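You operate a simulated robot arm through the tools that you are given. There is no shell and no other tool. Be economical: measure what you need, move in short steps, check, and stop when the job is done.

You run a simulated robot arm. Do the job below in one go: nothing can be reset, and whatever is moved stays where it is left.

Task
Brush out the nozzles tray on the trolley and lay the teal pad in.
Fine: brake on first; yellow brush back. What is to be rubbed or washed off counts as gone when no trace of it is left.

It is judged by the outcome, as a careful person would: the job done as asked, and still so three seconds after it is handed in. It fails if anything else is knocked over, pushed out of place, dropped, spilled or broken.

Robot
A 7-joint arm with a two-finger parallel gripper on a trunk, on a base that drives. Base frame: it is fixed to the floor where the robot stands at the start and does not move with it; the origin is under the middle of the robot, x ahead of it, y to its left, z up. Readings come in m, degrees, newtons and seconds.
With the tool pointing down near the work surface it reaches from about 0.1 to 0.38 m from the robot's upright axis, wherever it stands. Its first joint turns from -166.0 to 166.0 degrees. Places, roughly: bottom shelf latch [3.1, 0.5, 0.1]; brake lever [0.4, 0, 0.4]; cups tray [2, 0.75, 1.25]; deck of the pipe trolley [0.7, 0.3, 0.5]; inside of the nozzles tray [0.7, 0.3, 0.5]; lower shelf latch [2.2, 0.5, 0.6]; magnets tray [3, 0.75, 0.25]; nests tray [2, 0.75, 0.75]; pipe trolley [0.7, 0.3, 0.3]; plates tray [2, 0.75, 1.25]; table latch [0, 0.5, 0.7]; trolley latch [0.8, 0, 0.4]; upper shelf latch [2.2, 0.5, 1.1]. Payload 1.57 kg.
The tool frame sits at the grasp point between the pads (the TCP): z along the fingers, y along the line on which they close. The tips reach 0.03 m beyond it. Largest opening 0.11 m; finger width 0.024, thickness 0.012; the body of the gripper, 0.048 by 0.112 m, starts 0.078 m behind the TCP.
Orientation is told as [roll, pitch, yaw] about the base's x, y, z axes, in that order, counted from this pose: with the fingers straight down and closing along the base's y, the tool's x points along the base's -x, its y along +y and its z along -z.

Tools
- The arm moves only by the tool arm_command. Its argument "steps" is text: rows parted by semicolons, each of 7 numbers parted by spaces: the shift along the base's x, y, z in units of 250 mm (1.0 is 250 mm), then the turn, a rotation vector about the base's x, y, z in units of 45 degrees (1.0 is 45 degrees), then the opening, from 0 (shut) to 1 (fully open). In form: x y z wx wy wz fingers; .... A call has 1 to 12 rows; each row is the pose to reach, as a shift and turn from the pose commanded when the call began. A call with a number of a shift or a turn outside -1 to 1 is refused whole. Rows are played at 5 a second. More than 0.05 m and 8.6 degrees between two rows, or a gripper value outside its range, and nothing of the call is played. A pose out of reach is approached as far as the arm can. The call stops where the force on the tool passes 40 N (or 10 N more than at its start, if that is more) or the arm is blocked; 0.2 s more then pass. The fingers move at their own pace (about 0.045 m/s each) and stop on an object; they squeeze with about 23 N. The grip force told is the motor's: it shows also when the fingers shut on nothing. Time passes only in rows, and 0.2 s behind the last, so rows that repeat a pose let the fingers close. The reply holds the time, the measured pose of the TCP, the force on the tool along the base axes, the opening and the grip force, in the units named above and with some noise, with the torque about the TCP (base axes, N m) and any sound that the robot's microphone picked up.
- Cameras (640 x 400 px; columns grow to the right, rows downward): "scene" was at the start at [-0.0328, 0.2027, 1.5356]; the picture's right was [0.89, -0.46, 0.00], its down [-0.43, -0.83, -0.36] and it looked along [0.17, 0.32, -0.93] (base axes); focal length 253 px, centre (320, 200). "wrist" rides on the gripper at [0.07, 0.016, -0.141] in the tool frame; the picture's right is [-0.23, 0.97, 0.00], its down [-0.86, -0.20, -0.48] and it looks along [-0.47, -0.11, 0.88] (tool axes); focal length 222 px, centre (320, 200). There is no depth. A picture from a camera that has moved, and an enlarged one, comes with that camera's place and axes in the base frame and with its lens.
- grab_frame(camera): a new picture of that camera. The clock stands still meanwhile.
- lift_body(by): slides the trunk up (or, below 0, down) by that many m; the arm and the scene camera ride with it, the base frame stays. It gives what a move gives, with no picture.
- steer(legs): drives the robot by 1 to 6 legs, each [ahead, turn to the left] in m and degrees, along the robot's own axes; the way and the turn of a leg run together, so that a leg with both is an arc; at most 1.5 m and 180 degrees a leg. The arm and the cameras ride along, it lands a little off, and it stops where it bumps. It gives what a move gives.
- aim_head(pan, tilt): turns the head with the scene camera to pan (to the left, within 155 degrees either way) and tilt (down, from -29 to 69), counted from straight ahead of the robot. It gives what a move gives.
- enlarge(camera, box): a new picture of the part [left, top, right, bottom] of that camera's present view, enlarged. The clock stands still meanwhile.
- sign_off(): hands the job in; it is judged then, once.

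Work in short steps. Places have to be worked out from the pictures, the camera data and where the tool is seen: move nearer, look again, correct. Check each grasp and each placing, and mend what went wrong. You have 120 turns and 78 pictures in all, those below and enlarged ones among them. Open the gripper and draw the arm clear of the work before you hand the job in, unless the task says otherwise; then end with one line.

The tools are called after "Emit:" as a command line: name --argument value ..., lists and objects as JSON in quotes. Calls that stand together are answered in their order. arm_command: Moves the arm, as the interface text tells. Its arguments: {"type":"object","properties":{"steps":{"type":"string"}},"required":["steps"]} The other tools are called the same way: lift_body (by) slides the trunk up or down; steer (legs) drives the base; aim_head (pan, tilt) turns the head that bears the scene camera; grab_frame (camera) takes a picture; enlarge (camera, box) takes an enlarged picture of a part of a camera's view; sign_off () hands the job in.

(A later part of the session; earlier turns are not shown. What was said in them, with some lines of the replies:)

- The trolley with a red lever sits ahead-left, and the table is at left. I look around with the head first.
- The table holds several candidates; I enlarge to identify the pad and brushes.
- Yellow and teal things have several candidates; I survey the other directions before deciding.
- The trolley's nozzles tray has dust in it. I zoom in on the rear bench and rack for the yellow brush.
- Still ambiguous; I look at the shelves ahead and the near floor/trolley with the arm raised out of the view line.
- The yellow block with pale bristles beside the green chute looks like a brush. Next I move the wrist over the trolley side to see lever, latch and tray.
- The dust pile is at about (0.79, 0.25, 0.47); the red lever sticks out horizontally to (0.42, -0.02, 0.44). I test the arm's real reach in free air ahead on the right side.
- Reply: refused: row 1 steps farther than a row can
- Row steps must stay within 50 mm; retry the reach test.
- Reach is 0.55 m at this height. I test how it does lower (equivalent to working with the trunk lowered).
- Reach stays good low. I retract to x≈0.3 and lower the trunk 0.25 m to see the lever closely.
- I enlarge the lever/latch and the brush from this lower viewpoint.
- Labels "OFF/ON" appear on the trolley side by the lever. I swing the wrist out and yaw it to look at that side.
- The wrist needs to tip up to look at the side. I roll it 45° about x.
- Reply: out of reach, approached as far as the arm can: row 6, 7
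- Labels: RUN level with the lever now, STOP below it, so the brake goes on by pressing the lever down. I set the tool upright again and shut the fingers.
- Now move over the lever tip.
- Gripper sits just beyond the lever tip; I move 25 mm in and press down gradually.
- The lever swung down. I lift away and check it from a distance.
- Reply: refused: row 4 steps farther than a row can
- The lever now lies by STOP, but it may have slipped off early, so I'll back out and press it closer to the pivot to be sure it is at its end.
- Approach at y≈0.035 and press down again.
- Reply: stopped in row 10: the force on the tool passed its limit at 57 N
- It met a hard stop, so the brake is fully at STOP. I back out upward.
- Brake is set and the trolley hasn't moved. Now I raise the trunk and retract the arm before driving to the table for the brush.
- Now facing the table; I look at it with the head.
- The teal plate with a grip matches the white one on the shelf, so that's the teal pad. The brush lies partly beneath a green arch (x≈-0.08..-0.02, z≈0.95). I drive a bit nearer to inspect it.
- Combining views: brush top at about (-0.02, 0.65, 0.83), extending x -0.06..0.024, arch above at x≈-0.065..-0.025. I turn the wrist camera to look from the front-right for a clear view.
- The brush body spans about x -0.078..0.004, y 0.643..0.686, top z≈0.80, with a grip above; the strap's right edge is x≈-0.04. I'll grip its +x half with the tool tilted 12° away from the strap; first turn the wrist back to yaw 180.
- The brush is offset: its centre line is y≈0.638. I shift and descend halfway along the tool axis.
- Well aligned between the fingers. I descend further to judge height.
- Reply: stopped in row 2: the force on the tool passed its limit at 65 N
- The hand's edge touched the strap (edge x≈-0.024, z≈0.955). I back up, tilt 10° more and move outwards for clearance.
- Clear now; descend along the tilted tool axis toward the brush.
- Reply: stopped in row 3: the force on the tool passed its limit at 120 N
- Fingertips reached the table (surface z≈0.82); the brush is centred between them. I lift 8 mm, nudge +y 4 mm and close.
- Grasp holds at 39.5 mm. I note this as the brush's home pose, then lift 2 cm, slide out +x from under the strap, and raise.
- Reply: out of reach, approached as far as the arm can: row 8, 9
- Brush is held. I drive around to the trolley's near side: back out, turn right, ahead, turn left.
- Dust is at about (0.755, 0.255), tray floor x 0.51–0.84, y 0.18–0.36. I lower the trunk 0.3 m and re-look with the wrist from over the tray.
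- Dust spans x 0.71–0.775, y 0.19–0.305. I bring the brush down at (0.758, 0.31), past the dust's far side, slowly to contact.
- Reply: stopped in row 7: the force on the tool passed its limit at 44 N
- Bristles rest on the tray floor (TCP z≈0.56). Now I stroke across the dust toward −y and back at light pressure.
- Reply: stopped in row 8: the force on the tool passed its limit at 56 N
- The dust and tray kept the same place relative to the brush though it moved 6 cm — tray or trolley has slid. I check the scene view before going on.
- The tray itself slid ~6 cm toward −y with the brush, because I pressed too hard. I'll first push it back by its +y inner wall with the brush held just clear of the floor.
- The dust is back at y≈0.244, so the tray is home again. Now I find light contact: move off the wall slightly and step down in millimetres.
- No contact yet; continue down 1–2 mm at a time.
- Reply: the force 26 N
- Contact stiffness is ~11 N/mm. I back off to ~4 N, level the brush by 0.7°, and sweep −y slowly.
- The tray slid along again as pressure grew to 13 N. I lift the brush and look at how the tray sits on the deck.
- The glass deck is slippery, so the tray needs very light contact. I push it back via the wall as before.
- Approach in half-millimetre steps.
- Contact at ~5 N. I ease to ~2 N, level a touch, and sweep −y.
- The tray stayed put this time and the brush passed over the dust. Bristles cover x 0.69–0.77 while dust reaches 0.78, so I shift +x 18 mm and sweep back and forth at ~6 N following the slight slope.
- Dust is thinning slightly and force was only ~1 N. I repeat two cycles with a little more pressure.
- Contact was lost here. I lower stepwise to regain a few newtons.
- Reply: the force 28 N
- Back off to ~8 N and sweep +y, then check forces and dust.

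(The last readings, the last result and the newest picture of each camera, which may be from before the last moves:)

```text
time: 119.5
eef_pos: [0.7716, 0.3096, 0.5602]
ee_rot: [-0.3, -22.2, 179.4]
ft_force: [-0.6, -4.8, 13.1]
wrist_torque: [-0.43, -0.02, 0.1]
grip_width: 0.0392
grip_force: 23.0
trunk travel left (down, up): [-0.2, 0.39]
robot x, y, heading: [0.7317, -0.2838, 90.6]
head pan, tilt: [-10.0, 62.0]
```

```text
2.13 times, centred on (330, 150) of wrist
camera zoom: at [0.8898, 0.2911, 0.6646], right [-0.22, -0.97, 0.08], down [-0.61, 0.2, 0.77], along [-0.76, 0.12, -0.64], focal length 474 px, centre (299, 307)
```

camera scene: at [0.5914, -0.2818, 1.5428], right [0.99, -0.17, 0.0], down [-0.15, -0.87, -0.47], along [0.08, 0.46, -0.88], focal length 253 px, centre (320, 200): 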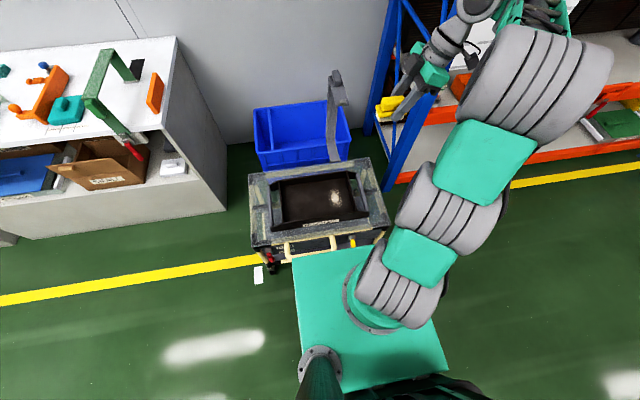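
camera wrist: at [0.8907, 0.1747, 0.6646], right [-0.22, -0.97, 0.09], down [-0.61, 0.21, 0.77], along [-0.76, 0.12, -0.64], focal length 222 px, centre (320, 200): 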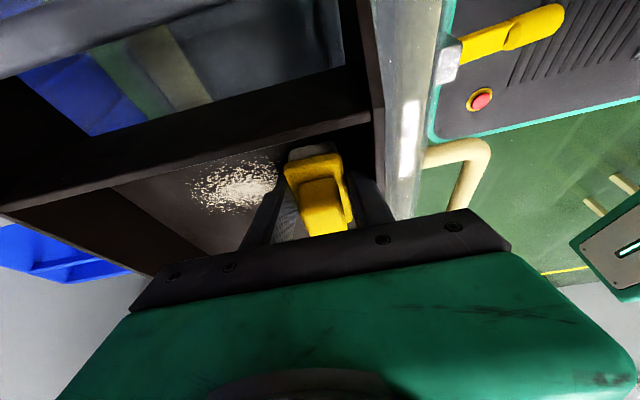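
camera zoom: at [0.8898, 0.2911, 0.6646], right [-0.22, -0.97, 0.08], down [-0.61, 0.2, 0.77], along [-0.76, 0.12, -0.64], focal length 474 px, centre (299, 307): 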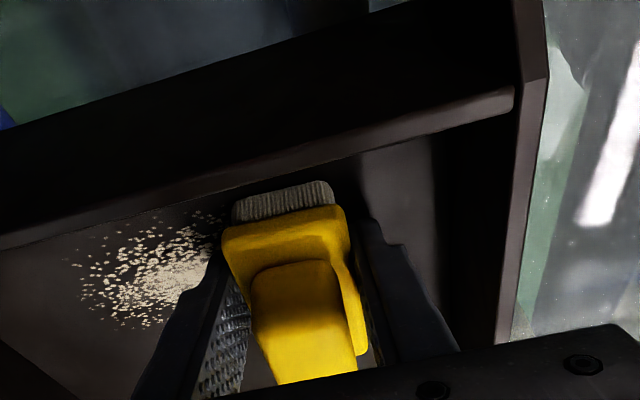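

The tray slid +y again (dust now y≈0.37), though the dust did thin. I push the tray back −y with the front wall, then use very light strokes that land while already moving.

Emit:
arm_command --steps "0 0 0.06 0 0 0 0.1; 0 -0.06 0.06 0 0 0 0.1; 0 -0.14 0.06 0 0 0 0.1; 0 -0.22 0.06 0 0 0 0.1; 0 -0.3 0.06 0 0 0 0.1; 0 -0.38 0.06 0 0 0 0.1; 0 -0.46 0.06 0 0 0 0.1; 0 -0.52 0.06 0 0 0 0.1; 0 -0.56 0.06 0 0 0 0.1; 0 -0.56 0.06 0 0 0 0.1"

Emit:
enlarge --camera "wrist" --box '[100, 60, 400, 240]'

```text
time: 121.7
eef_pos: [0.7734, 0.1696, 0.5749]
ee_rot: [-0.2, -22.2, 179.4]
ft_force: [-0.4, 0.3, -0.7]
wrist_torque: [-0.01, 0.0, 0.0]
grip_width: 0.0393
grip_force: 23.1
trunk travel left (down, up): [-0.2, 0.39]
robot x, y, heading: [0.7382, -0.2828, 90.7]
head pan, tilt: [-10.0, 62.0]
```

```text
2.13 times, centred on (250, 150) of wrist
camera zoom: at [0.8905, 0.15, 0.6784], right [-0.22, -0.97, 0.08], down [-0.61, 0.2, 0.77], along [-0.76, 0.12, -0.64], focal length 474 px, centre (469, 307)
```

zoom: 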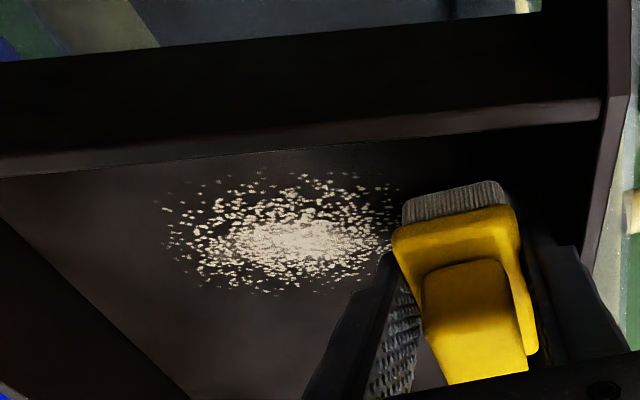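

Comparing pictures, the brush was pushed up ~6 mm in the grip by the first hard press, so the fingertips touch the floor rather than the bristles. I set it down in the clean part of the tray and regrip higher.

Emit:
arm_command --steps "-0.1 0.1 0 0 0 0 0.1; -0.2 0.2 0 0 0 0 0.1; -0.35 0.28 0 0 0 0 0.1; -0.44 0.28 0 0 0 0 0.1; -0.44 0.28 -0.03 0 0 0 0.1; -0.44 0.28 -0.05 0 0 0 0.1; -0.44 0.28 -0.056 0 0 0 0.1; -0.44 0.28 -0.06 0 0 0 0.1"

Emit:
grab_frame --camera "wrist"

```text
time: 123.5
eef_pos: [0.6626, 0.2395, 0.5592]
ee_rot: [-0.4, -22.3, 179.5]
ft_force: [-2.7, -0.6, 6.4]
wrist_torque: [-0.19, 0.09, -0.01]
grip_width: 0.0391
grip_force: 23.2
trunk travel left (down, up): [-0.2, 0.39]
robot x, y, heading: [0.7333, -0.2837, 90.4]
head pan, tilt: [-10.0, 62.0]
```

```text
16 pictures are left
camera wrist: at [0.7797, 0.2209, 0.6646], right [-0.22, -0.97, 0.08], down [-0.61, 0.2, 0.77], along [-0.76, 0.12, -0.64], focal length 222 px, centre (320, 200)
```

wrist: 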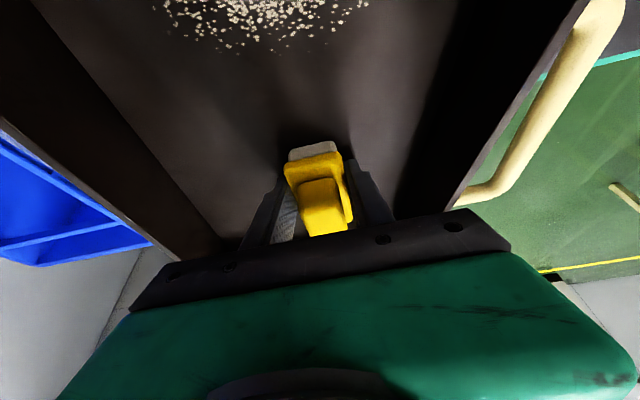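

Brush rests on the floor. Open slightly, rise 12 mm and regrip.

Emit:
arm_command --steps "0 0 0.004 0 0 0 0.5; 0 0 0.004 0 0 0 0.55; 0 0 0.02 0 0 0 0.55; 0 0 0.05 0 0 0 0.55; 0 0 0.052 0 0 0 0.3; 0 0 0.052 0 0 0 0.1; 0 0 0.052 0 0 0 0.1; 0 0 0.052 0 0 0 0.1"

Emit:
enlarge --camera "wrist" --box '[200, 100, 440, 250]'

```text
time: 125.2
eef_pos: [0.6624, 0.2386, 0.5719]
ee_rot: [-0.2, -22.2, 179.4]
ft_force: [0.4, -0.6, -1.0]
wrist_torque: [0.01, -0.02, 0.01]
grip_width: 0.0394
grip_force: 22.3
trunk travel left (down, up): [-0.2, 0.39]
robot x, y, heading: [0.7323, -0.2822, 90.2]
head pan, tilt: [-10.0, 62.0]
```

```text
2.67 times, centred on (320, 175) of wrist
camera zoom: at [0.7802, 0.2204, 0.6766], right [-0.22, -0.97, 0.08], down [-0.61, 0.2, 0.77], along [-0.76, 0.12, -0.64], focal length 592 px, centre (320, 267)
```

zoom: 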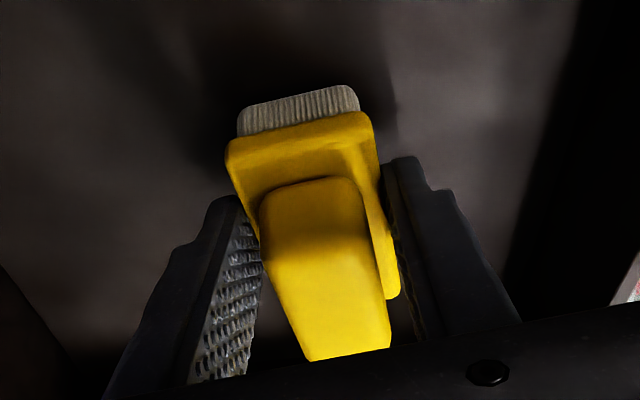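

Regripped with bristles proud of the fingertips again. I move over to the dust's far side and approach contact gently.

Emit:
arm_command --steps "0 0 0.08 0 0 0 0.1; 0.15 0.08 0.1 0 0 0 0.1; 0.32 0.16 0.1 0 0 0 0.1; 0.48 0.24 0.1 0 0 0 0.1; 0.51 0.27 0.06 0 0 0 0.1; 0.51 0.27 0.02 0 0 0 0.1; 0.51 0.27 0.008 0 0 0 0.1; 0.51 0.27 0.008 0 0 0 0.1"

Emit:
arm_command --steps "0 0 -0.004 0 0 0 0.1; 0 0 -0.004 0 0 0 0.1"

Emit:
arm_command --steps "0 0 -0.003 0 0 0 0.1; 0 0 -0.003 0 0 0 0.1"

```text
time: 127.0
eef_pos: [0.79, 0.3068, 0.5758]
ee_rot: [-0.3, -22.2, 179.4]
ft_force: [1.9, 0.7, 7.3]
wrist_torque: [0.24, -0.1, -0.07]
grip_width: 0.0392
grip_force: 22.9
trunk travel left (down, up): [-0.2, 0.39]
robot x, y, heading: [0.7305, -0.2837, 90.2]
head pan, tilt: [-10.0, 62.0]
```

```text
time: 127.7
eef_pos: [0.7913, 0.3074, 0.5765]
ee_rot: [-0.5, -22.1, 179.5]
ft_force: [3.5, 2.5, 16.3]
wrist_torque: [0.54, -0.25, -0.09]
grip_width: 0.0393
grip_force: 22.9
trunk travel left (down, up): [-0.2, 0.39]
robot x, y, heading: [0.7334, -0.2803, 90.8]
head pan, tilt: [-10.0, 62.0]
```

```text
time: 128.2
eef_pos: [0.7893, 0.307, 0.5766]
ee_rot: [-0.6, -22.1, 179.6]
ft_force: [3.6, 1.6, 28.1]
wrist_torque: [0.95, -0.44, -0.1]
grip_width: 0.0394
grip_force: 23.2
trunk travel left (down, up): [-0.2, 0.39]
robot x, y, heading: [0.7346, -0.2838, 90.6]
head pan, tilt: [-10.0, 62.0]
```

Contact is off-centre toward +y/+x, probably the wall fillet. I lift and shift to y≈0.285, x≈0.78, and retry.

Emit:
arm_command --steps "0 0 0.02 0.008 0 0 0.1; -0.04 -0.09 0.02 0.008 0 0 0.1; -0.04 -0.09 0.005 0.008 0 0 0.1; -0.04 -0.09 0.005 0.008 0 0 0.1"

Emit:
arm_command --steps "0 0 -0.006 0 0 0 0.1; 0 0 -0.006 0 0 0 0.1"

```text
time: 129.2
eef_pos: [0.7797, 0.2832, 0.5752]
ee_rot: [-0.9, -22.2, 179.8]
ft_force: [-2.6, -6.8, 29.8]
wrist_torque: [0.99, -0.46, 0.0]
grip_width: 0.0391
grip_force: 23.4
trunk travel left (down, up): [-0.2, 0.39]
robot x, y, heading: [0.7308, -0.2824, 90.6]
head pan, tilt: [-10.0, 62.0]
```

```text
time: 129.9
eef_pos: [0.7803, 0.286, 0.5762]
ee_rot: [-1.2, -22.2, 180.0]
ft_force: [-0.1, 0.2, 13.3]
wrist_torque: [0.49, -0.18, 0.03]
grip_width: 0.0392
grip_force: 22.4
trunk travel left (down, up): [-0.2, 0.39]
robot x, y, heading: [0.7354, -0.2852, 90.6]
head pan, tilt: [-10.0, 62.0]
stopped in row 2: the force on the tool passed its limit at 41 N (the readings are from after the stop); the commanded pose is now the measured one
```

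Contact persists at one side; I lift a little and look at how the brush sits in the grip.

Emit:
arm_command --steps "0 0 0.08 -0.02 0 0 0.1; 0 -0.02 0.16 -0.026 0 0 0.1; 0 -0.02 0.16 -0.026 0 0 0.1"

Emit:
enlarge --camera "wrist" --box '[180, 80, 460, 250]'

```text
time: 130.7
eef_pos: [0.7818, 0.28, 0.6146]
ee_rot: [0.5, -22.2, 179.4]
ft_force: [-1.0, 0.2, -0.8]
wrist_torque: [-0.01, -0.01, -0.05]
grip_width: 0.0391
grip_force: 23.1
trunk travel left (down, up): [-0.2, 0.39]
robot x, y, heading: [0.7345, -0.2833, 90.4]
head pan, tilt: [-10.0, 62.0]
```

```text
2.29 times, centred on (320, 165) of wrist
camera zoom: at [0.8979, 0.2626, 0.7187], right [-0.22, -0.97, 0.09], down [-0.61, 0.21, 0.76], along [-0.76, 0.11, -0.64], focal length 508 px, centre (320, 280)
```

zoom: 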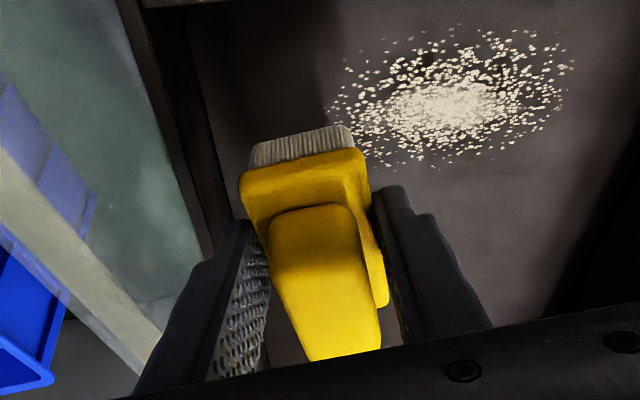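

The hard presses rolled the brush in the grip. I'll set it down right here gently, release so it lies flat, and regrip slightly lower.

Emit:
arm_command --steps "0 -0.06 -0.05 0.011 0 0 0.1; 0 -0.1 -0.1 0.011 0 0 0.1; 0 -0.1 -0.135 0.011 0 0 0.1; 0 -0.1 -0.148 0.011 0 0 0.1; 0 -0.1 -0.148 0.011 0 0 0.5; 0 -0.1 -0.148 0.011 0 0 0.55; 0 -0.1 -0.178 0.011 0 0 0.55; 0 -0.1 -0.178 0.011 0 0 0.55"

Emit:
arm_command --steps "0 0 0 0 0 0 0.45; 0 0 0 0 0 0 0.1; 0 0 0 0 0 0 0.1; 0 0 0 0 0 0 0.1"

Emit:
enlarge --camera "wrist" --box '[180, 80, 460, 250]'

```text
time: 132.5
eef_pos: [0.7796, 0.2552, 0.5704]
ee_rot: [0.0, -22.1, 179.6]
ft_force: [-0.3, -1.0, -0.6]
wrist_torque: [0.03, -0.01, -0.01]
grip_width: 0.0604
grip_force: 0.0
trunk travel left (down, up): [-0.2, 0.39]
robot x, y, heading: [0.7353, -0.2828, 90.6]
head pan, tilt: [-10.0, 62.0]
```

```text
time: 133.5
eef_pos: [0.7801, 0.2555, 0.5705]
ee_rot: [0.0, -22.2, 179.5]
ft_force: [-0.7, 0.8, 0.2]
wrist_torque: [-0.01, -0.02, -0.04]
grip_width: 0.0392
grip_force: 23.0
trunk travel left (down, up): [-0.2, 0.39]
robot x, y, heading: [0.7318, -0.2819, 90.3]
head pan, tilt: [-10.0, 62.0]
```

```text
2.29 times, centred on (320, 165) of wrist
camera zoom: at [0.8973, 0.2369, 0.6747], right [-0.22, -0.97, 0.08], down [-0.61, 0.2, 0.77], along [-0.76, 0.12, -0.64], focal length 508 px, centre (320, 280)
```

zoom: 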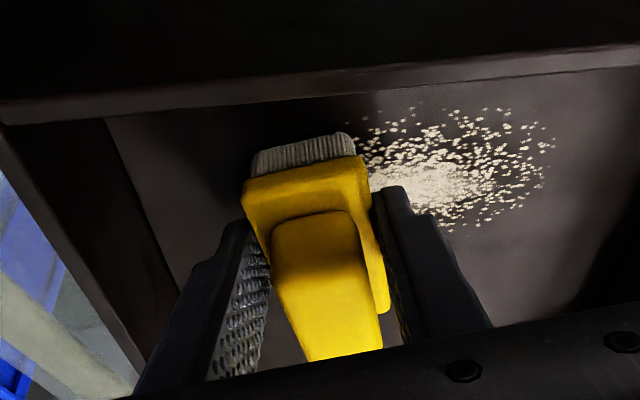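

The brush is flat with bristles just touching. I sweep −y over the dust with near-zero added pressure.

Emit:
arm_command --steps "0 -0.08 -0.001 0 0 0 0.1; 0 -0.18 -0.001 0 0 0 0.1; 0 -0.28 -0.001 0 0 0 0.1; 0 -0.36 -0.001 0 0 0 0.1; 0 -0.36 -0.001 0 0 0 0.1"

Emit:
grab_frame --camera "wrist"

```text
time: 134.7
eef_pos: [0.7792, 0.1637, 0.5705]
ee_rot: [-0.1, -22.2, 179.5]
ft_force: [-0.2, -0.2, 1.4]
wrist_torque: [-0.04, -0.05, -0.04]
grip_width: 0.0392
grip_force: 23.1
trunk travel left (down, up): [-0.2, 0.39]
robot x, y, heading: [0.7339, -0.2826, 90.8]
head pan, tilt: [-10.0, 62.0]
```

```text
12 pictures are left
camera wrist: at [0.8967, 0.1453, 0.6747], right [-0.22, -0.97, 0.08], down [-0.61, 0.2, 0.77], along [-0.76, 0.12, -0.64], focal length 222 px, centre (320, 200)
```

wrist: 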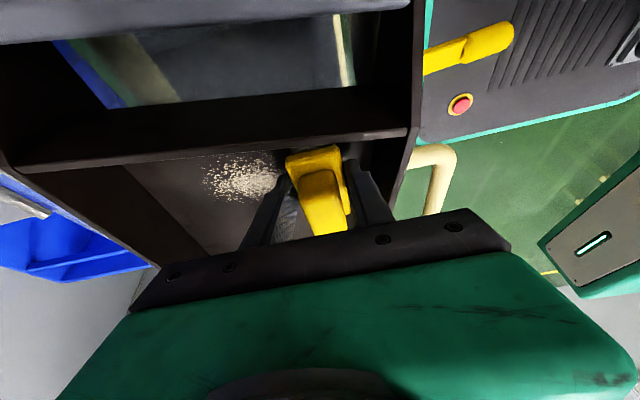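

It works: dust is fainter and the tray stayed. I repeat back-and-forth strokes at the same light pressure.

Emit:
arm_command --steps "0 0.1 0 0 0 0 0.1; 0 0.2 0 0 0 0 0.1; 0 0.3 0 0 0 0 0.1; 0 0.4 0 0 0 0 0.1; 0 0.5 0 0 0 0 0.1; 0 0.54 0 0 0 0 0.1; 0 0.44 0 0 0 0 0.1; 0 0.34 0 0 0 0 0.1; 0 0.24 0 0 0 0 0.1; 0 0.14 0 0 0 0 0.1; 0 0.04 0 0 0 0 0.1; 0 0 0 0 0 0 0.1"

Emit:
arm_command --steps "-0.04 0.1 0 0 0 0 0.1; -0.04 0.2 0 0 0 0 0.1; -0.04 0.3 0 0 0 0 0.1; -0.04 0.4 0 0 0 0 0.1; -0.04 0.5 0 0 0 0 0.1; -0.04 0.54 0 0 0 0 0.1; 0.04 0.44 0.001 0 0 0 0.1; 0.04 0.34 0.001 0 0 0 0.1; 0.04 0.24 0.001 0 0 0 0.1; 0.04 0.14 0.001 0 0 0 0.1; 0.04 0.04 0.001 0 0 0 0.1; 0 0 0 0 0 0 0.1"

Emit:
grab_frame --camera "wrist"

```text
time: 137.3
eef_pos: [0.7812, 0.1647, 0.5695]
ee_rot: [-0.3, -22.1, 179.6]
ft_force: [-0.7, 1.3, 5.2]
wrist_torque: [-0.05, 0.09, -0.06]
grip_width: 0.0392
grip_force: 23.5
trunk travel left (down, up): [-0.2, 0.39]
robot x, y, heading: [0.737, -0.2835, 90.5]
head pan, tilt: [-10.0, 62.0]
```

```text
time: 139.9
eef_pos: [0.779, 0.164, 0.569]
ee_rot: [0.0, -22.2, 179.5]
ft_force: [3.0, 0.3, 5.2]
wrist_torque: [0.03, -0.19, 0.01]
grip_width: 0.0393
grip_force: 23.3
trunk travel left (down, up): [-0.2, 0.39]
robot x, y, heading: [0.7314, -0.2833, 90.4]
head pan, tilt: [-10.0, 62.0]
```

```text
11 pictures are left
camera wrist: at [0.8971, 0.1452, 0.6737], right [-0.22, -0.97, 0.09], down [-0.61, 0.21, 0.77], along [-0.76, 0.12, -0.64], focal length 222 px, centre (320, 200)
```

wrist: 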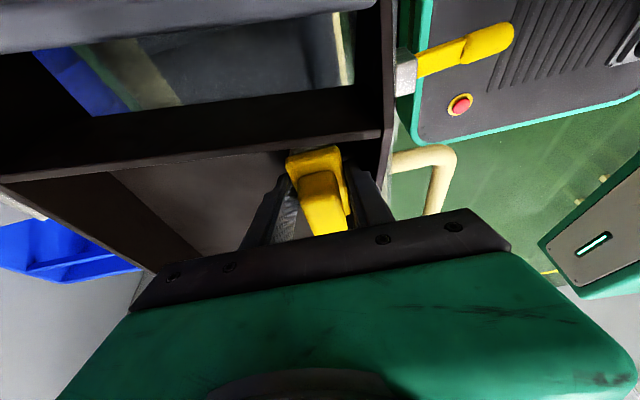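

The dust looks gone. I lift away and check the whole tray closely.

Emit:
arm_command --steps "0 0.06 0.1 0 0 0 0.1; 0 0.1 0.25 0 0 0 0.1; 0.05 0.15 0.42 0 0 0 0.1; 0.12 0.15 0.6 0 0 0 0.1; 0.2 0.15 0.75 0 0 0 0.1; 0.3 0.15 0.8 0 0 0 0.1; 0.3 0.15 0.8 0 0 0 0.1"

Emit:
enlarge --camera "wrist" --box '[180, 0, 480, 190]'

Emit:
enlarge --camera "scene" --box '[220, 110, 390, 260]'

```text
time: 141.5
eef_pos: [0.8557, 0.2021, 0.7683]
ee_rot: [-0.1, -22.1, 179.6]
ft_force: [-0.2, -0.2, -0.7]
wrist_torque: [-0.01, -0.02, -0.01]
grip_width: 0.0392
grip_force: 22.7
trunk travel left (down, up): [-0.2, 0.39]
robot x, y, heading: [0.7312, -0.2848, 90.5]
head pan, tilt: [-10.0, 62.0]
```

```text
2.11 times, centred on (330, 95) of wrist
camera zoom: at [0.9735, 0.1841, 0.8724], right [-0.22, -0.97, 0.08], down [-0.61, 0.2, 0.77], along [-0.76, 0.12, -0.64], focal length 468 px, centre (299, 421)
```

zoom: 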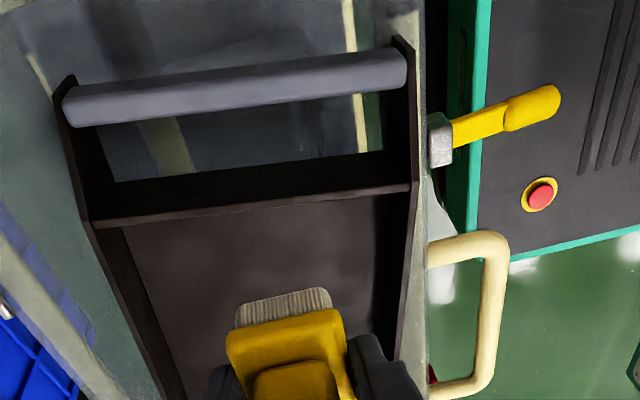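

```text
2.67 times, centred on (305, 185) of scene
camera zoom: at [0.5914, -0.2823, 1.2427], right [0.99, -0.17, 0.0], down [-0.15, -0.87, -0.47], along [0.08, 0.46, -0.88], focal length 675 px, centre (360, 240)
```

zoom: 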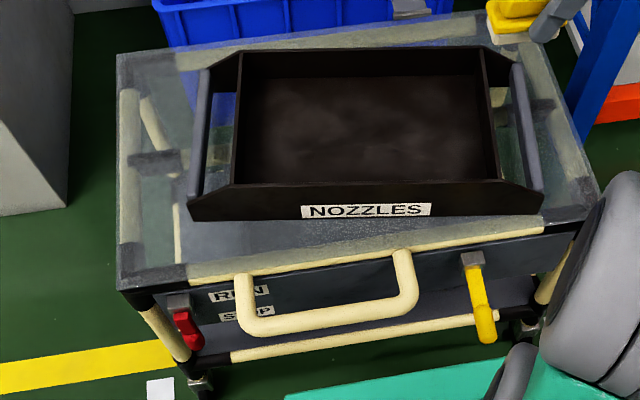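

The tray is clean. It sits ~2 cm off and slightly turned on the deck; I'll straighten that later with bare fingers. Now raise the trunk and drive back to the table to return the brush.

Emit:
lift_body --by 0.3

Emit:
steer --legs '[[0, -90.5], [-0.81, 0], [0, 91.5], [0.425, 0]]'

```text
time: 144.5
eef_pos: [0.8555, 0.2014, 1.0682]
ee_rot: [-0.1, -22.1, 179.5]
ft_force: [-0.7, -0.1, -1.2]
wrist_torque: [0.03, -0.04, 0.02]
grip_width: 0.0394
grip_force: 23.0
trunk travel left (down, up): [-0.5, 0.09]
robot x, y, heading: [0.74, -0.2822, 90.5]
head pan, tilt: [-10.0, 62.0]
```

```text
time: 158.7
eef_pos: [0.0437, 0.6287, 1.0665]
ee_rot: [-0.1, -22.1, 178.4]
ft_force: [-0.1, -0.4, 0.7]
wrist_torque: [-0.01, -0.01, 0.01]
grip_width: 0.0391
grip_force: 22.9
trunk travel left (down, up): [-0.5, 0.09]
robot x, y, heading: [-0.0882, 0.1432, 89.5]
head pan, tilt: [-10.0, 62.0]
```

Arrived with the brush near its lift-out point. I retrace: down beside the strap, slide in under it, then lower to just above the table.

Emit:
arm_command --steps "0.03 0.066 -0.1 0 0 0.0356 0.1; 0.034 0.066 -0.26 0 0 0.0356 0.1; 0.034 0.066 -0.42 0 0 0.0356 0.1; 0.034 0.066 -0.58 0 0 0.0356 0.1; 0.034 0.066 -0.7 0 0 0.0356 0.1; 0.0 0.066 -0.72 0 0 0.0356 0.1; -0.1 0.066 -0.735 0 0 0.0356 0.1; -0.2 0.066 -0.745 0 0 0.0356 0.1; -0.2 0.066 -0.78 0 0 0.0356 0.1; -0.2 0.066 -0.8 0 0 0.0356 0.1; -0.2 0.066 -0.8 0 0 0.0356 0.1"

Emit:
enlarge --camera "wrist" --box '[170, 70, 470, 250]'

```text
time: 161.1
eef_pos: [-0.0053, 0.6462, 0.8677]
ee_rot: [-0.1, -22.1, 179.9]
ft_force: [-0.1, 0.5, -1.7]
wrist_torque: [-0.01, 0.0, 0.02]
grip_width: 0.0393
grip_force: 22.7
trunk travel left (down, up): [-0.5, 0.09]
robot x, y, heading: [-0.0894, 0.1459, 89.5]
head pan, tilt: [-10.0, 62.0]
```

```text
2.13 times, centred on (320, 160) of wrist
camera zoom: at [0.1115, 0.6283, 0.9726], right [-0.21, -0.97, 0.08], down [-0.61, 0.2, 0.77], along [-0.76, 0.11, -0.64], focal length 474 px, centre (320, 285)
```

zoom: 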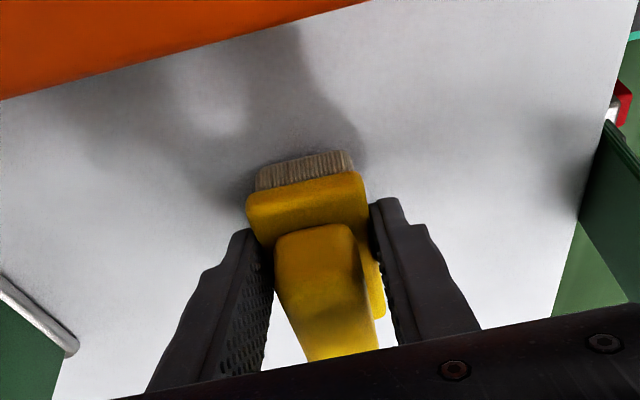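

Position matches the original. I lower until touch in 1–2 mm steps, then open.

Emit:
arm_command --steps "0 0 -0.012 0 0 0 0.1; 0 0 -0.016 0 0 0 0.1; 0 0 -0.016 0 0 0 0.1"

Emit:
arm_command --steps "0 0 -0.004 0 0 0 0.1; 0 0 -0.004 0 0 0 0.1"

```text
time: 161.9
eef_pos: [-0.0068, 0.645, 0.8643]
ee_rot: [-0.1, -22.2, 179.9]
ft_force: [-0.2, -0.8, 0.3]
wrist_torque: [0.04, -0.03, -0.01]
grip_width: 0.0392
grip_force: 23.2
trunk travel left (down, up): [-0.5, 0.09]
robot x, y, heading: [-0.0892, 0.15, 89.1]
head pan, tilt: [-10.0, 62.0]
```

```text
time: 162.5
eef_pos: [-0.0069, 0.6438, 0.8632]
ee_rot: [0.0, -22.2, 179.9]
ft_force: [0.8, 0.3, -1.4]
wrist_torque: [0.02, -0.01, -0.01]
grip_width: 0.0393
grip_force: 22.9
trunk travel left (down, up): [-0.5, 0.09]
robot x, y, heading: [-0.0897, 0.1458, 89.4]
head pan, tilt: [-10.0, 62.0]
```

Emit:
arm_command --steps "0 0 -0.004 0 0 0 0.1; 0 0 -0.004 0 0 0 0.1; 0 0 -0.004 0 0 0 0.35; 0 0 -0.004 0 0 0 0.6; 0 0 0.0 0 0 0 0.64; 0 0 0.0 0 0 0 0.64; 0.04 0 0.12 0 0 0 0.64; 0.09 0 0.26 0 0 0 0.64; 0.15 0 0.42 0 0 0 0.64; 0.2 0 0.58 0 0 0 0.64; 0.2 0 0.74 0 0 0 0.64"

Emit:
grab_frame --camera "wrist"

```text
time: 164.9
eef_pos: [0.046, 0.6451, 1.0459]
ee_rot: [0.0, -22.1, 179.8]
ft_force: [-0.4, -0.3, 0.2]
wrist_torque: [0.03, 0.0, 0.0]
grip_width: 0.0705
grip_force: 0.1
trunk travel left (down, up): [-0.5, 0.09]
robot x, y, heading: [-0.0901, 0.1472, 89.5]
head pan, tilt: [-10.0, 62.0]
```

```text
7 pictures are left
camera wrist: at [0.1626, 0.6272, 1.1499], right [-0.21, -0.97, 0.09], down [-0.61, 0.2, 0.77], along [-0.76, 0.11, -0.64], focal length 222 px, centre (320, 200)
```

wrist: 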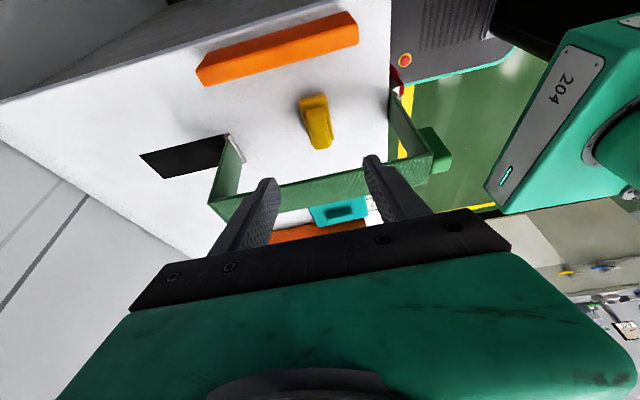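

The brush is back standing in its place. The pad's grip is at about (-0.252, 0.646), long along y. I un-tilt, yaw to 90° and move above it.

Emit:
arm_command --steps "0 0 0.06 0 -0.16 0 0.5; -0.15 0 0.06 0 -0.33 0 0.5; -0.3 -0.04 0.06 0 -0.495 0 0.5; -0.45 -0.08 0.06 0 -0.495 0 0.5; -0.6 -0.1 0.06 0 -0.495 0 0.5; -0.6 -0.1 0.06 0 -0.495 0 0.5"

Emit:
arm_command --steps "-0.1 0 0 0 0 -0.16 0.5; -0.2 0 0 0 0 -0.33 0.5; -0.3 0 0 0 0 -0.5 0.5; -0.4 0 0 0 0 -0.66 0.5; -0.5 0 0 0 0 -0.83 0.5; -0.58 0 0 0 0 -1 0.5; -0.58 0 0 0 0 -1 0.5"

Emit:
arm_command --steps "0 0 0 0 0 -0.16 0.5; 0 0 0 0 0 -0.33 0.5; 0 0 0 0 0 -0.5 0.5; 0 0 0 0 0 -0.66 0.5; 0 0 0 0 0 -0.83 0.5; 0 0 0 0 0 -1 0.5; 0 0 0 0 0 -1 0.5"

```text
time: 166.3
eef_pos: [-0.1064, 0.6209, 1.0608]
ee_rot: [-0.1, 0.1, 179.9]
ft_force: [-0.4, 0.6, -0.8]
wrist_torque: [-0.01, -0.02, 0.0]
grip_width: 0.0551
grip_force: 0.0
trunk travel left (down, up): [-0.5, 0.09]
robot x, y, heading: [-0.0898, 0.1465, 89.1]
head pan, tilt: [-10.0, 62.0]
```

```text
time: 167.9
eef_pos: [-0.2507, 0.6202, 1.0617]
ee_rot: [-0.1, 0.1, 134.7]
ft_force: [0.3, 0.1, 0.5]
wrist_torque: [0.02, -0.01, 0.01]
grip_width: 0.055
grip_force: 0.2
trunk travel left (down, up): [-0.5, 0.09]
robot x, y, heading: [-0.0866, 0.1466, 89.2]
head pan, tilt: [-10.0, 62.0]
```

```text
time: 169.5
eef_pos: [-0.2518, 0.6195, 1.0629]
ee_rot: [0.0, 0.1, 89.8]
ft_force: [0.1, 0.4, -0.2]
wrist_torque: [0.0, -0.02, -0.03]
grip_width: 0.0548
grip_force: 0.1
trunk travel left (down, up): [-0.5, 0.09]
robot x, y, heading: [-0.0916, 0.1434, 89.4]
head pan, tilt: [-10.0, 62.0]
```

Lower to z≈0.95 and look.

Emit:
arm_command --steps "0 0.05 -0.15 0 0 0 0.5; 0 0.1 -0.3 0 0 0 0.5; 0 0.1 -0.42 0 0 0 0.5; 0 0.1 -0.42 0 0 0 0.5"

Emit:
grab_frame --camera "wrist"

```text
time: 170.5
eef_pos: [-0.2519, 0.6449, 0.9582]
ee_rot: [-0.1, 0.0, 89.9]
ft_force: [0.1, -0.2, 0.8]
wrist_torque: [0.03, -0.03, 0.0]
grip_width: 0.055
grip_force: 0.0
trunk travel left (down, up): [-0.5, 0.09]
robot x, y, heading: [-0.0899, 0.1417, 89.1]
head pan, tilt: [-10.0, 62.0]
```

```text
6 pictures are left
camera wrist: at [-0.2693, 0.5736, 1.0998], right [-0.97, 0.23, 0.0], down [0.2, 0.86, 0.48], along [0.11, 0.46, -0.88], focal length 222 px, centre (320, 200)
```

wrist: 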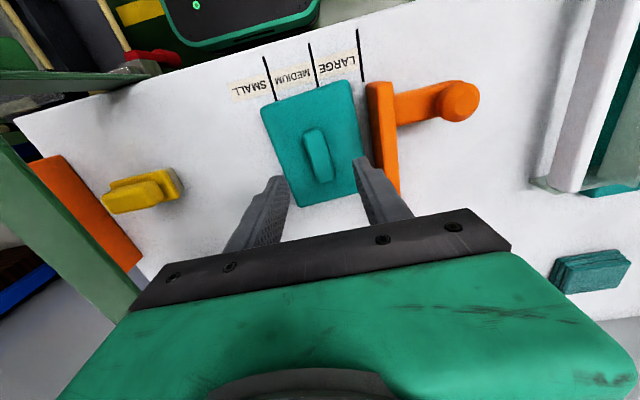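

The grip is exactly below the TCP. I descend in small rows until the tips touch the slab.

Emit:
arm_command --steps "0 0 -0.15 0 0 0 0.5; 0 0 -0.26 0 0 0 0.5; 0 0 -0.3 0 0 0 0.5; 0 0 -0.316 0 0 0 0.5; 0 0 -0.332 0 0 0 0.5; 0 0 -0.332 0 0 0 0.5"

Emit:
arm_command --steps "0 0 -0.012 0 0 0 0.5; 0 0 -0.024 0 0 0 0.5; 0 0 -0.036 0 0 0 0.5; 0 0 -0.036 0 0 0 0.5"

```text
time: 171.9
eef_pos: [-0.2512, 0.6447, 0.8786]
ee_rot: [-0.1, -0.5, 89.8]
ft_force: [5.3, -2.5, 38.4]
wrist_torque: [-0.18, -0.31, -0.08]
grip_width: 0.0548
grip_force: 0.1
trunk travel left (down, up): [-0.5, 0.09]
robot x, y, heading: [-0.0866, 0.1479, 89.5]
head pan, tilt: [-10.0, 62.0]
```

```text
time: 172.3
eef_pos: [-0.2505, 0.6454, 0.8782]
ee_rot: [0.1, -0.5, 89.8]
ft_force: [5.0, -12.8, 23.6]
wrist_torque: [-0.48, -0.33, -0.05]
grip_width: 0.0549
grip_force: 0.1
trunk travel left (down, up): [-0.5, 0.09]
robot x, y, heading: [-0.0865, 0.1446, 89.4]
head pan, tilt: [-10.0, 62.0]
stopped in row 1: the force on the tool passed its limit at 53 N (the readings are from after the stop); the commanded pose is now the measured one
```

Tips are on the slab (z≈0.848). Raise 3 mm and close on the grip.

Emit:
arm_command --steps "0 0 0.016 0 0 0 0.5; 0 0 0.016 0 0 0 0.2; 0 0 0.016 0 0 0 0; 0 0 0.016 0 0 0 0; 0 0 0.016 0 0 0 0"

Emit:
arm_command --steps "0 0 0.05 0 0 0 0; 0 0 0.12 0 0 0 0; 0 0 0.2 0 0 0 0; 0 0 0.2 0 0 0 0"

Emit:
grab_frame --camera "wrist"

```text
time: 173.5
eef_pos: [-0.2535, 0.6476, 0.8788]
ee_rot: [0.0, -0.3, 89.8]
ft_force: [-0.7, 0.6, 0.9]
wrist_torque: [0.01, 0.0, -0.02]
grip_width: 0.021
grip_force: 23.3
trunk travel left (down, up): [-0.5, 0.09]
robot x, y, heading: [-0.0916, 0.1471, 89.1]
head pan, tilt: [-10.0, 62.0]
```

```text
time: 174.5
eef_pos: [-0.2526, 0.6483, 0.931]
ee_rot: [0.0, -0.4, 89.8]
ft_force: [0.2, -0.6, -0.4]
wrist_torque: [0.02, -0.02, 0.03]
grip_width: 0.0206
grip_force: 22.9
trunk travel left (down, up): [-0.5, 0.09]
robot x, y, heading: [-0.0906, 0.1453, 89.5]
head pan, tilt: [-10.0, 62.0]
```

```text
5 pictures are left
camera wrist: at [-0.2687, 0.5765, 1.071], right [-0.97, 0.23, 0.0], down [0.2, 0.85, 0.48], along [0.11, 0.47, -0.88], focal length 222 px, centre (320, 200)
```

wrist: 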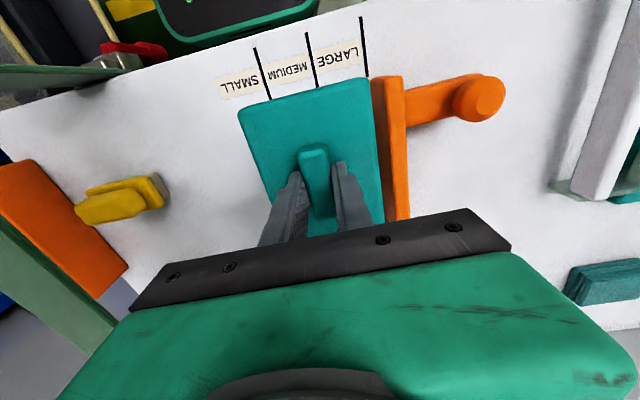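

Pad is lifted by its grip. Raise further and drive back to the trolley's side.

Emit:
arm_command --steps "0 0 0.15 0 0 0 0; 0 0 0.3 0 0 0 0; 0 0 0.45 0 0 0 0; 0 0 0.6 0 0 0 0; 0 0 0.6 0 0 0 0"

Emit:
steer --legs '[[-0.43, 0], [0, -89.5], [0.8, 0], [0, 90]]'

Emit:
lift_body --by -0.3

```text
time: 175.7
eef_pos: [-0.2501, 0.6485, 1.08]
ee_rot: [0.0, -0.3, 89.8]
ft_force: [-0.2, 0.3, -0.2]
wrist_torque: [0.01, -0.01, 0.02]
grip_width: 0.0206
grip_force: 23.1
trunk travel left (down, up): [-0.5, 0.09]
robot x, y, heading: [-0.0872, 0.1438, 89.1]
head pan, tilt: [-10.0, 62.0]
```

```text
time: 189.9
eef_pos: [0.5112, 0.207, 1.0804]
ee_rot: [0.1, -0.5, 92.8]
ft_force: [-0.1, -1.6, 0.2]
wrist_torque: [-0.03, -0.03, -0.01]
grip_width: 0.0207
grip_force: 22.9
trunk travel left (down, up): [-0.5, 0.09]
robot x, y, heading: [0.6992, -0.2824, 91.9]
head pan, tilt: [-10.0, 62.0]
```

```text
time: 192.9
eef_pos: [0.5112, 0.207, 0.7805]
ee_rot: [0.1, -0.4, 92.7]
ft_force: [-0.3, -0.4, -0.2]
wrist_torque: [-0.01, -0.02, 0.01]
grip_width: 0.0209
grip_force: 22.6
trunk travel left (down, up): [-0.2, 0.39]
robot x, y, heading: [0.6975, -0.2853, 92.5]
head pan, tilt: [-10.0, 62.0]
```

Now shift over the tray centre (0.675, 0.255), aligning yaw with the slightly turned tray, and check with the scene camera.

Emit:
arm_command --steps "0.13 0.04 0 0 0 -0.05 0; 0.27 0.08 0 0 0 -0.1 0; 0.4 0.12 0 0 0 -0.15 0; 0.53 0.16 0 0 0 -0.2 0; 0.655 0.19 -0.08 0 0 -0.2 0; 0.655 0.19 -0.16 0 0 -0.2 0; 0.655 0.19 -0.16 0 0 -0.2 0"

Emit:
enlarge --camera "scene" --box '[230, 90, 430, 270]'

```text
time: 194.5
eef_pos: [0.6759, 0.2555, 0.7399]
ee_rot: [0.0, -0.4, 83.8]
ft_force: [-0.4, 0.0, -0.7]
wrist_torque: [0.0, 0.0, 0.01]
grip_width: 0.0209
grip_force: 22.8
trunk travel left (down, up): [-0.2, 0.39]
robot x, y, heading: [0.7003, -0.2847, 91.9]
head pan, tilt: [-10.0, 62.0]
```

```text
2.22 times, centred on (330, 180) of scene
camera zoom: at [0.5565, -0.2882, 1.2427], right [0.99, -0.14, 0.0], down [-0.12, -0.87, -0.47], along [0.06, 0.47, -0.88], focal length 562 px, centre (298, 244)
```

zoom: 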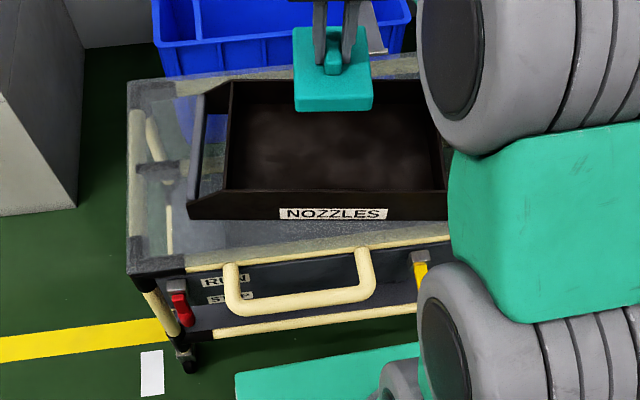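

Pad is over the tray interior (inner x≈0.52–0.85, y≈0.14–0.35). I lower it in, then finish slowly.

Emit:
arm_command --steps "0.03 -0.01 -0.12 0 0 0 0; 0.03 -0.01 -0.26 0 0 0 0; 0.03 -0.01 -0.4 0 0 0 0; 0.03 -0.01 -0.52 0 0 0 0; 0.03 -0.01 -0.57 0 0 0 0; 0.03 -0.01 -0.57 0 0 0 0"

Emit:
arm_command --steps "0 0 -0.012 0 0 0 0; 0 0 -0.02 0 0 0 0; 0 0 -0.028 0 0 0 0; 0 0 -0.028 0 0 0 0"

```text
time: 195.9
eef_pos: [0.6834, 0.2511, 0.599]
ee_rot: [0.0, -0.4, 83.8]
ft_force: [0.1, 0.0, 0.1]
wrist_torque: [0.01, -0.01, -0.02]
grip_width: 0.0208
grip_force: 22.9
trunk travel left (down, up): [-0.2, 0.39]
robot x, y, heading: [0.7015, -0.2835, 92.0]
head pan, tilt: [-10.0, 62.0]
```

```text
time: 196.9
eef_pos: [0.6825, 0.2513, 0.5914]
ee_rot: [0.0, -0.4, 83.7]
ft_force: [-0.3, 0.2, 0.7]
wrist_torque: [-0.01, -0.01, -0.02]
grip_width: 0.0207
grip_force: 22.4
trunk travel left (down, up): [-0.2, 0.39]
robot x, y, heading: [0.7001, -0.2833, 92.1]
head pan, tilt: [-10.0, 62.0]
```

Emit:
arm_command --steps "0 0 -0.008 0 0 0 0; 0 0 -0.008 0 0 0 0"

Emit:
arm_command --steps "0 0 -0.006 0 0 0 0; 0 0 -0.006 0 0 0 0"

```text
time: 197.5
eef_pos: [0.6834, 0.2521, 0.5883]
ee_rot: [0.0, -0.4, 83.7]
ft_force: [-0.5, -0.4, -0.1]
wrist_torque: [-0.02, 0.02, -0.02]
grip_width: 0.0207
grip_force: 23.6
trunk travel left (down, up): [-0.2, 0.39]
robot x, y, heading: [0.6991, -0.2848, 91.9]
head pan, tilt: [-10.0, 62.0]
```

```text
time: 198.1
eef_pos: [0.6822, 0.2519, 0.5883]
ee_rot: [0.0, -0.3, 83.7]
ft_force: [-0.5, 0.7, 2.5]
wrist_torque: [-0.07, 0.0, -0.01]
grip_width: 0.0207
grip_force: 22.7
trunk travel left (down, up): [-0.2, 0.39]
robot x, y, heading: [0.698, -0.2866, 92.3]
head pan, tilt: [-10.0, 62.0]
```

Pad touches the floor. Since the tray drags with light pressure, I press ~10 N through the pad and turn +8° to straighten the tray on the deck.

Emit:
arm_command --steps "0 0 -0.004 0 0 0 0; 0 0.0 -0.004 0 0 0.03 0; 0 0.003 -0.004 0 0 0.06 0; 0 0.006 -0.004 0 0 0.09 0; 0 0.01 -0.004 0 0 0.12 0; 0 0.013 -0.004 0 0 0.15 0; 0 0.016 -0.004 0 0 0.18 0; 0 0.016 -0.004 0 0 0.18 0"

Emit:
enlarge --camera "scene" --box '[230, 90, 430, 270]'

```text
time: 199.9
eef_pos: [0.6834, 0.2558, 0.5877]
ee_rot: [0.1, -0.6, 91.8]
ft_force: [2.8, -3.6, 17.2]
wrist_torque: [-0.16, -0.08, -0.38]
grip_width: 0.0215
grip_force: 22.7
trunk travel left (down, up): [-0.2, 0.39]
robot x, y, heading: [0.6984, -0.2854, 92.2]
head pan, tilt: [-10.0, 62.0]
```

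```text
2.22 times, centred on (330, 180) of scene
camera zoom: at [0.5567, -0.2895, 1.2428], right [0.99, -0.14, 0.0], down [-0.12, -0.87, -0.47], along [0.06, 0.47, -0.88], focal length 562 px, centre (298, 244)
```

zoom: 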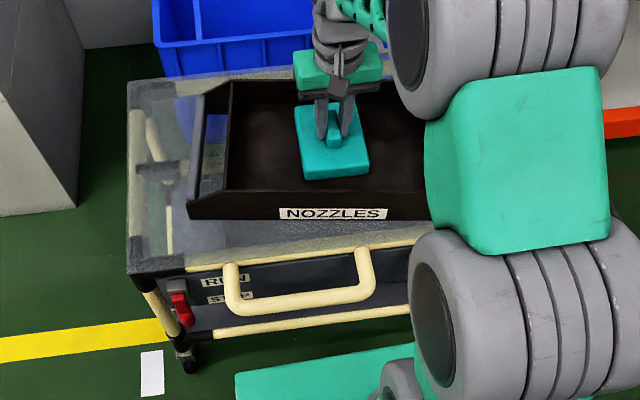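

The pad slid squarely instead of turning the tray; pad is fine. I release it and lift clear; then I'll straighten the tray by its walls with closed fingers.

Emit:
arm_command --steps "0 0 0.006 0 0 0 0; 0 0 0.006 0 0 0 0.25; 0 0 0.006 0 0 0 0.4; 0 0 0.006 0 0 0 0.4; 0 0 0.1 0 0 0 0.4; 0 0 0.25 0 0 0 0.4; 0 0 0.4 0 0 0 0.2; 0 0 0.5 0 0 0 0; 0 0 0.5 0 0 0 0; 0 0 0.5 0 0 0 0"

Emit:
arm_command --steps "0.1 0.05 0 0 0 -0.03 0; 0.28 0.08 0 0 0 -0.04 0; 0.44 0.08 -0.05 0 0 -0.04 0; 0.44 0.08 -0.2 0 0 -0.04 0; 0.44 0.08 -0.35 0 0 -0.04 0; 0.44 0.08 -0.5 0 0 -0.04 0; 0.44 0.08 -0.54 0 0 -0.04 0; 0.44 0.08 -0.54 0 0 -0.04 0"

```text
time: 202.1
eef_pos: [0.6822, 0.2567, 0.7104]
ee_rot: [0.0, -0.3, 91.8]
ft_force: [0.2, -0.5, -0.1]
wrist_torque: [0.02, 0.01, 0.01]
grip_width: 0.0
grip_force: 21.2
trunk travel left (down, up): [-0.2, 0.39]
robot x, y, heading: [0.6954, -0.2856, 92.1]
head pan, tilt: [-10.0, 62.0]
```

```text
time: 203.9
eef_pos: [0.7927, 0.277, 0.5762]
ee_rot: [0.0, -0.4, 89.9]
ft_force: [-0.5, 0.0, 0.0]
wrist_torque: [0.0, 0.02, 0.01]
grip_width: 0.0
grip_force: 20.8
trunk travel left (down, up): [-0.2, 0.39]
robot x, y, heading: [0.6981, -0.284, 92.3]
head pan, tilt: [-10.0, 62.0]
```

Push the +y wall at the right end to y(TCP)=0.339, then back off and lift.

Emit:
arm_command --steps "0 0.08 0 0 0 0 0; 0 0.13 0 0 0 0 0; 0 0.16 0 0 0 0 0; 0 0.19 0 0 0 0 0; 0 0.22 0 0 0 0 0; 0 0.248 0 0 0 0 0; 0 0.248 0 0 0 0 0; 0 0.15 0 0 0 0 0; 0 0.08 0.15 0 0 0 0; 0 0.0 0.3 0 0 0 0; 0 -0.1 0.45 0 0 0 0; 0 -0.2 0.5 0 0 0 0"

Emit:
arm_command --steps "-0.19 -0.02 0 0 0 0 0; -0.38 -0.04 0 0 0 0 0; -0.57 -0.06 0 0 0 0 0; -0.76 -0.08 0 0 0 0 0; -0.92 -0.1 0 0 0 0 0; -0.92 -0.1 -0.15 0 0 0 0; -0.92 -0.1 -0.3 0 0 0 0; -0.92 -0.1 -0.45 0 0 0 0; -0.92 -0.1 -0.5 0 0 0 0; -0.92 -0.1 -0.5 0 0 0 0"

```text
time: 206.5
eef_pos: [0.7933, 0.2236, 0.7023]
ee_rot: [0.0, -0.3, 90.0]
ft_force: [0.4, -0.5, -0.8]
wrist_torque: [-0.02, 0.0, 0.0]
grip_width: 0.0
grip_force: 21.2
trunk travel left (down, up): [-0.2, 0.39]
robot x, y, heading: [0.7002, -0.2816, 92.1]
head pan, tilt: [-10.0, 62.0]
```

```text
time: 208.7
eef_pos: [0.5621, 0.2014, 0.5767]
ee_rot: [0.0, -0.4, 90.0]
ft_force: [-0.5, 0.6, 0.0]
wrist_torque: [0.03, -0.01, -0.01]
grip_width: 0.0
grip_force: 21.4
trunk travel left (down, up): [-0.2, 0.39]
robot x, y, heading: [0.6973, -0.2833, 92.3]
head pan, tilt: [-10.0, 62.0]
```

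Now push the front wall at the left end to y(TCP)=0.150, back off and lift.

Emit:
arm_command --steps "0 -0.06 0 0 0 0 0; 0 -0.1 0 0 0 0 0; 0 -0.13 0 0 0 0 0; 0 -0.16 0 0 0 0 0; 0 -0.185 0 0 0 0 0; 0 -0.206 0 0 0 0 0; 0 -0.206 0 0 0 0 0; 0 -0.1 0 0 0 0 0; 0 0 0.15 0 0 0 0; 0 0.05 0.33 0 0 0 0; 0 0.1 0.5 0 0 0 0; 0 0.1 0.6 0 0 0 0"

Emit:
enlarge --camera "scene" --box '[230, 90, 430, 270]'

```text
time: 211.3
eef_pos: [0.5638, 0.2266, 0.7283]
ee_rot: [0.0, -0.3, 90.0]
ft_force: [-0.3, -0.4, 0.0]
wrist_torque: [-0.02, 0.01, -0.01]
grip_width: 0.0
grip_force: 21.2
trunk travel left (down, up): [-0.2, 0.39]
robot x, y, heading: [0.6996, -0.2829, 92.1]
head pan, tilt: [-10.0, 62.0]
```

```text
2.22 times, centred on (330, 180) of scene
camera zoom: at [0.5564, -0.2881, 1.2427], right [0.99, -0.14, 0.0], down [-0.12, -0.87, -0.47], along [0.06, 0.46, -0.88], focal length 562 px, centre (298, 244)
```

zoom: 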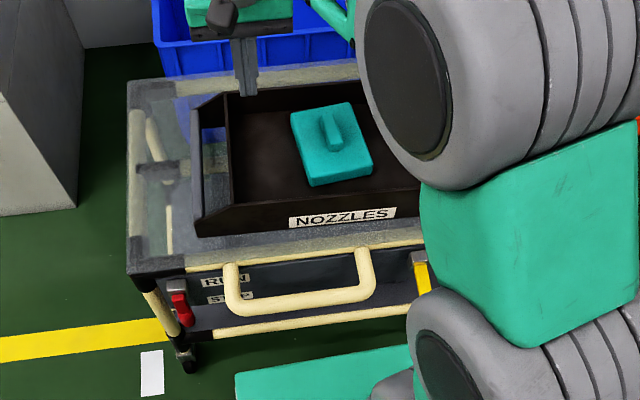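

The tray is square on the deck with the pad lying flat inside, and the brake lever is down. I open the gripper and draw the arm clear upward.

Emit:
lift_body --by 0.3

Emit:
arm_command --steps "0 -0.15 0.05 0 0 0 0.3; 0 -0.3 0.1 0 0 0 0.6; 0 -0.45 0.1 0 0 0 1; 0 -0.6 0.1 0 0 0 1; 0 -0.75 0.1 0 0 0 1; 0 -0.75 0.1 0 0 0 1"

Emit:
grab_frame --camera "scene"

```text
time: 214.3
eef_pos: [0.5632, 0.2277, 1.0278]
ee_rot: [0.0, -0.4, 89.9]
ft_force: [0.0, 0.4, 0.3]
wrist_torque: [0.0, -0.04, 0.0]
grip_width: 0.0003
grip_force: 21.4
trunk travel left (down, up): [-0.5, 0.09]
robot x, y, heading: [0.6976, -0.2846, 92.0]
head pan, tilt: [-10.0, 62.0]
```

```text
time: 215.7
eef_pos: [0.565, 0.0385, 1.0532]
ee_rot: [0.0, -0.4, 90.0]
ft_force: [0.6, -0.7, -0.3]
wrist_torque: [0.03, 0.0, 0.03]
grip_width: 0.1099
grip_force: 0.1
trunk travel left (down, up): [-0.5, 0.09]
robot x, y, heading: [0.6992, -0.2832, 91.8]
head pan, tilt: [-10.0, 62.0]
```

```text
1 pictures are left
camera scene: at [0.5566, -0.2885, 1.5427], right [0.99, -0.14, 0.0], down [-0.12, -0.87, -0.47], along [0.06, 0.47, -0.88], focal length 253 px, centre (320, 200)
```

scene: 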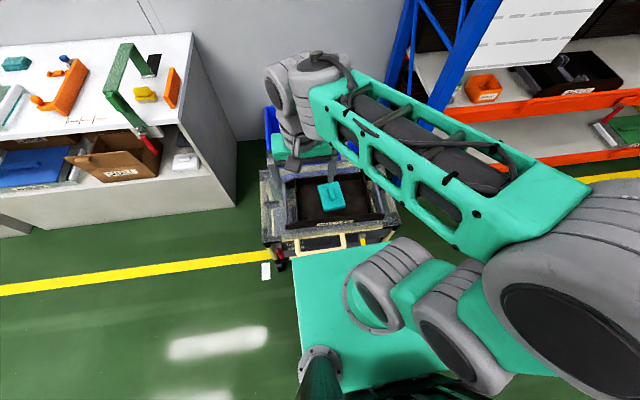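

The pad lies in the tray, the brush is back in its place, the brake is on and the arm is clear and open. I hand the job in.

Emit:
sign_off

```text
The job is handed in.
```

The nozzles tray is brushed clean with the teal pad lying flat in it, the brake was put on first, and the yellow brush is back where it stood; the tray slid on the deck a few times while I brushed, so I pushed it back square by eye, to within a centimetre or two.
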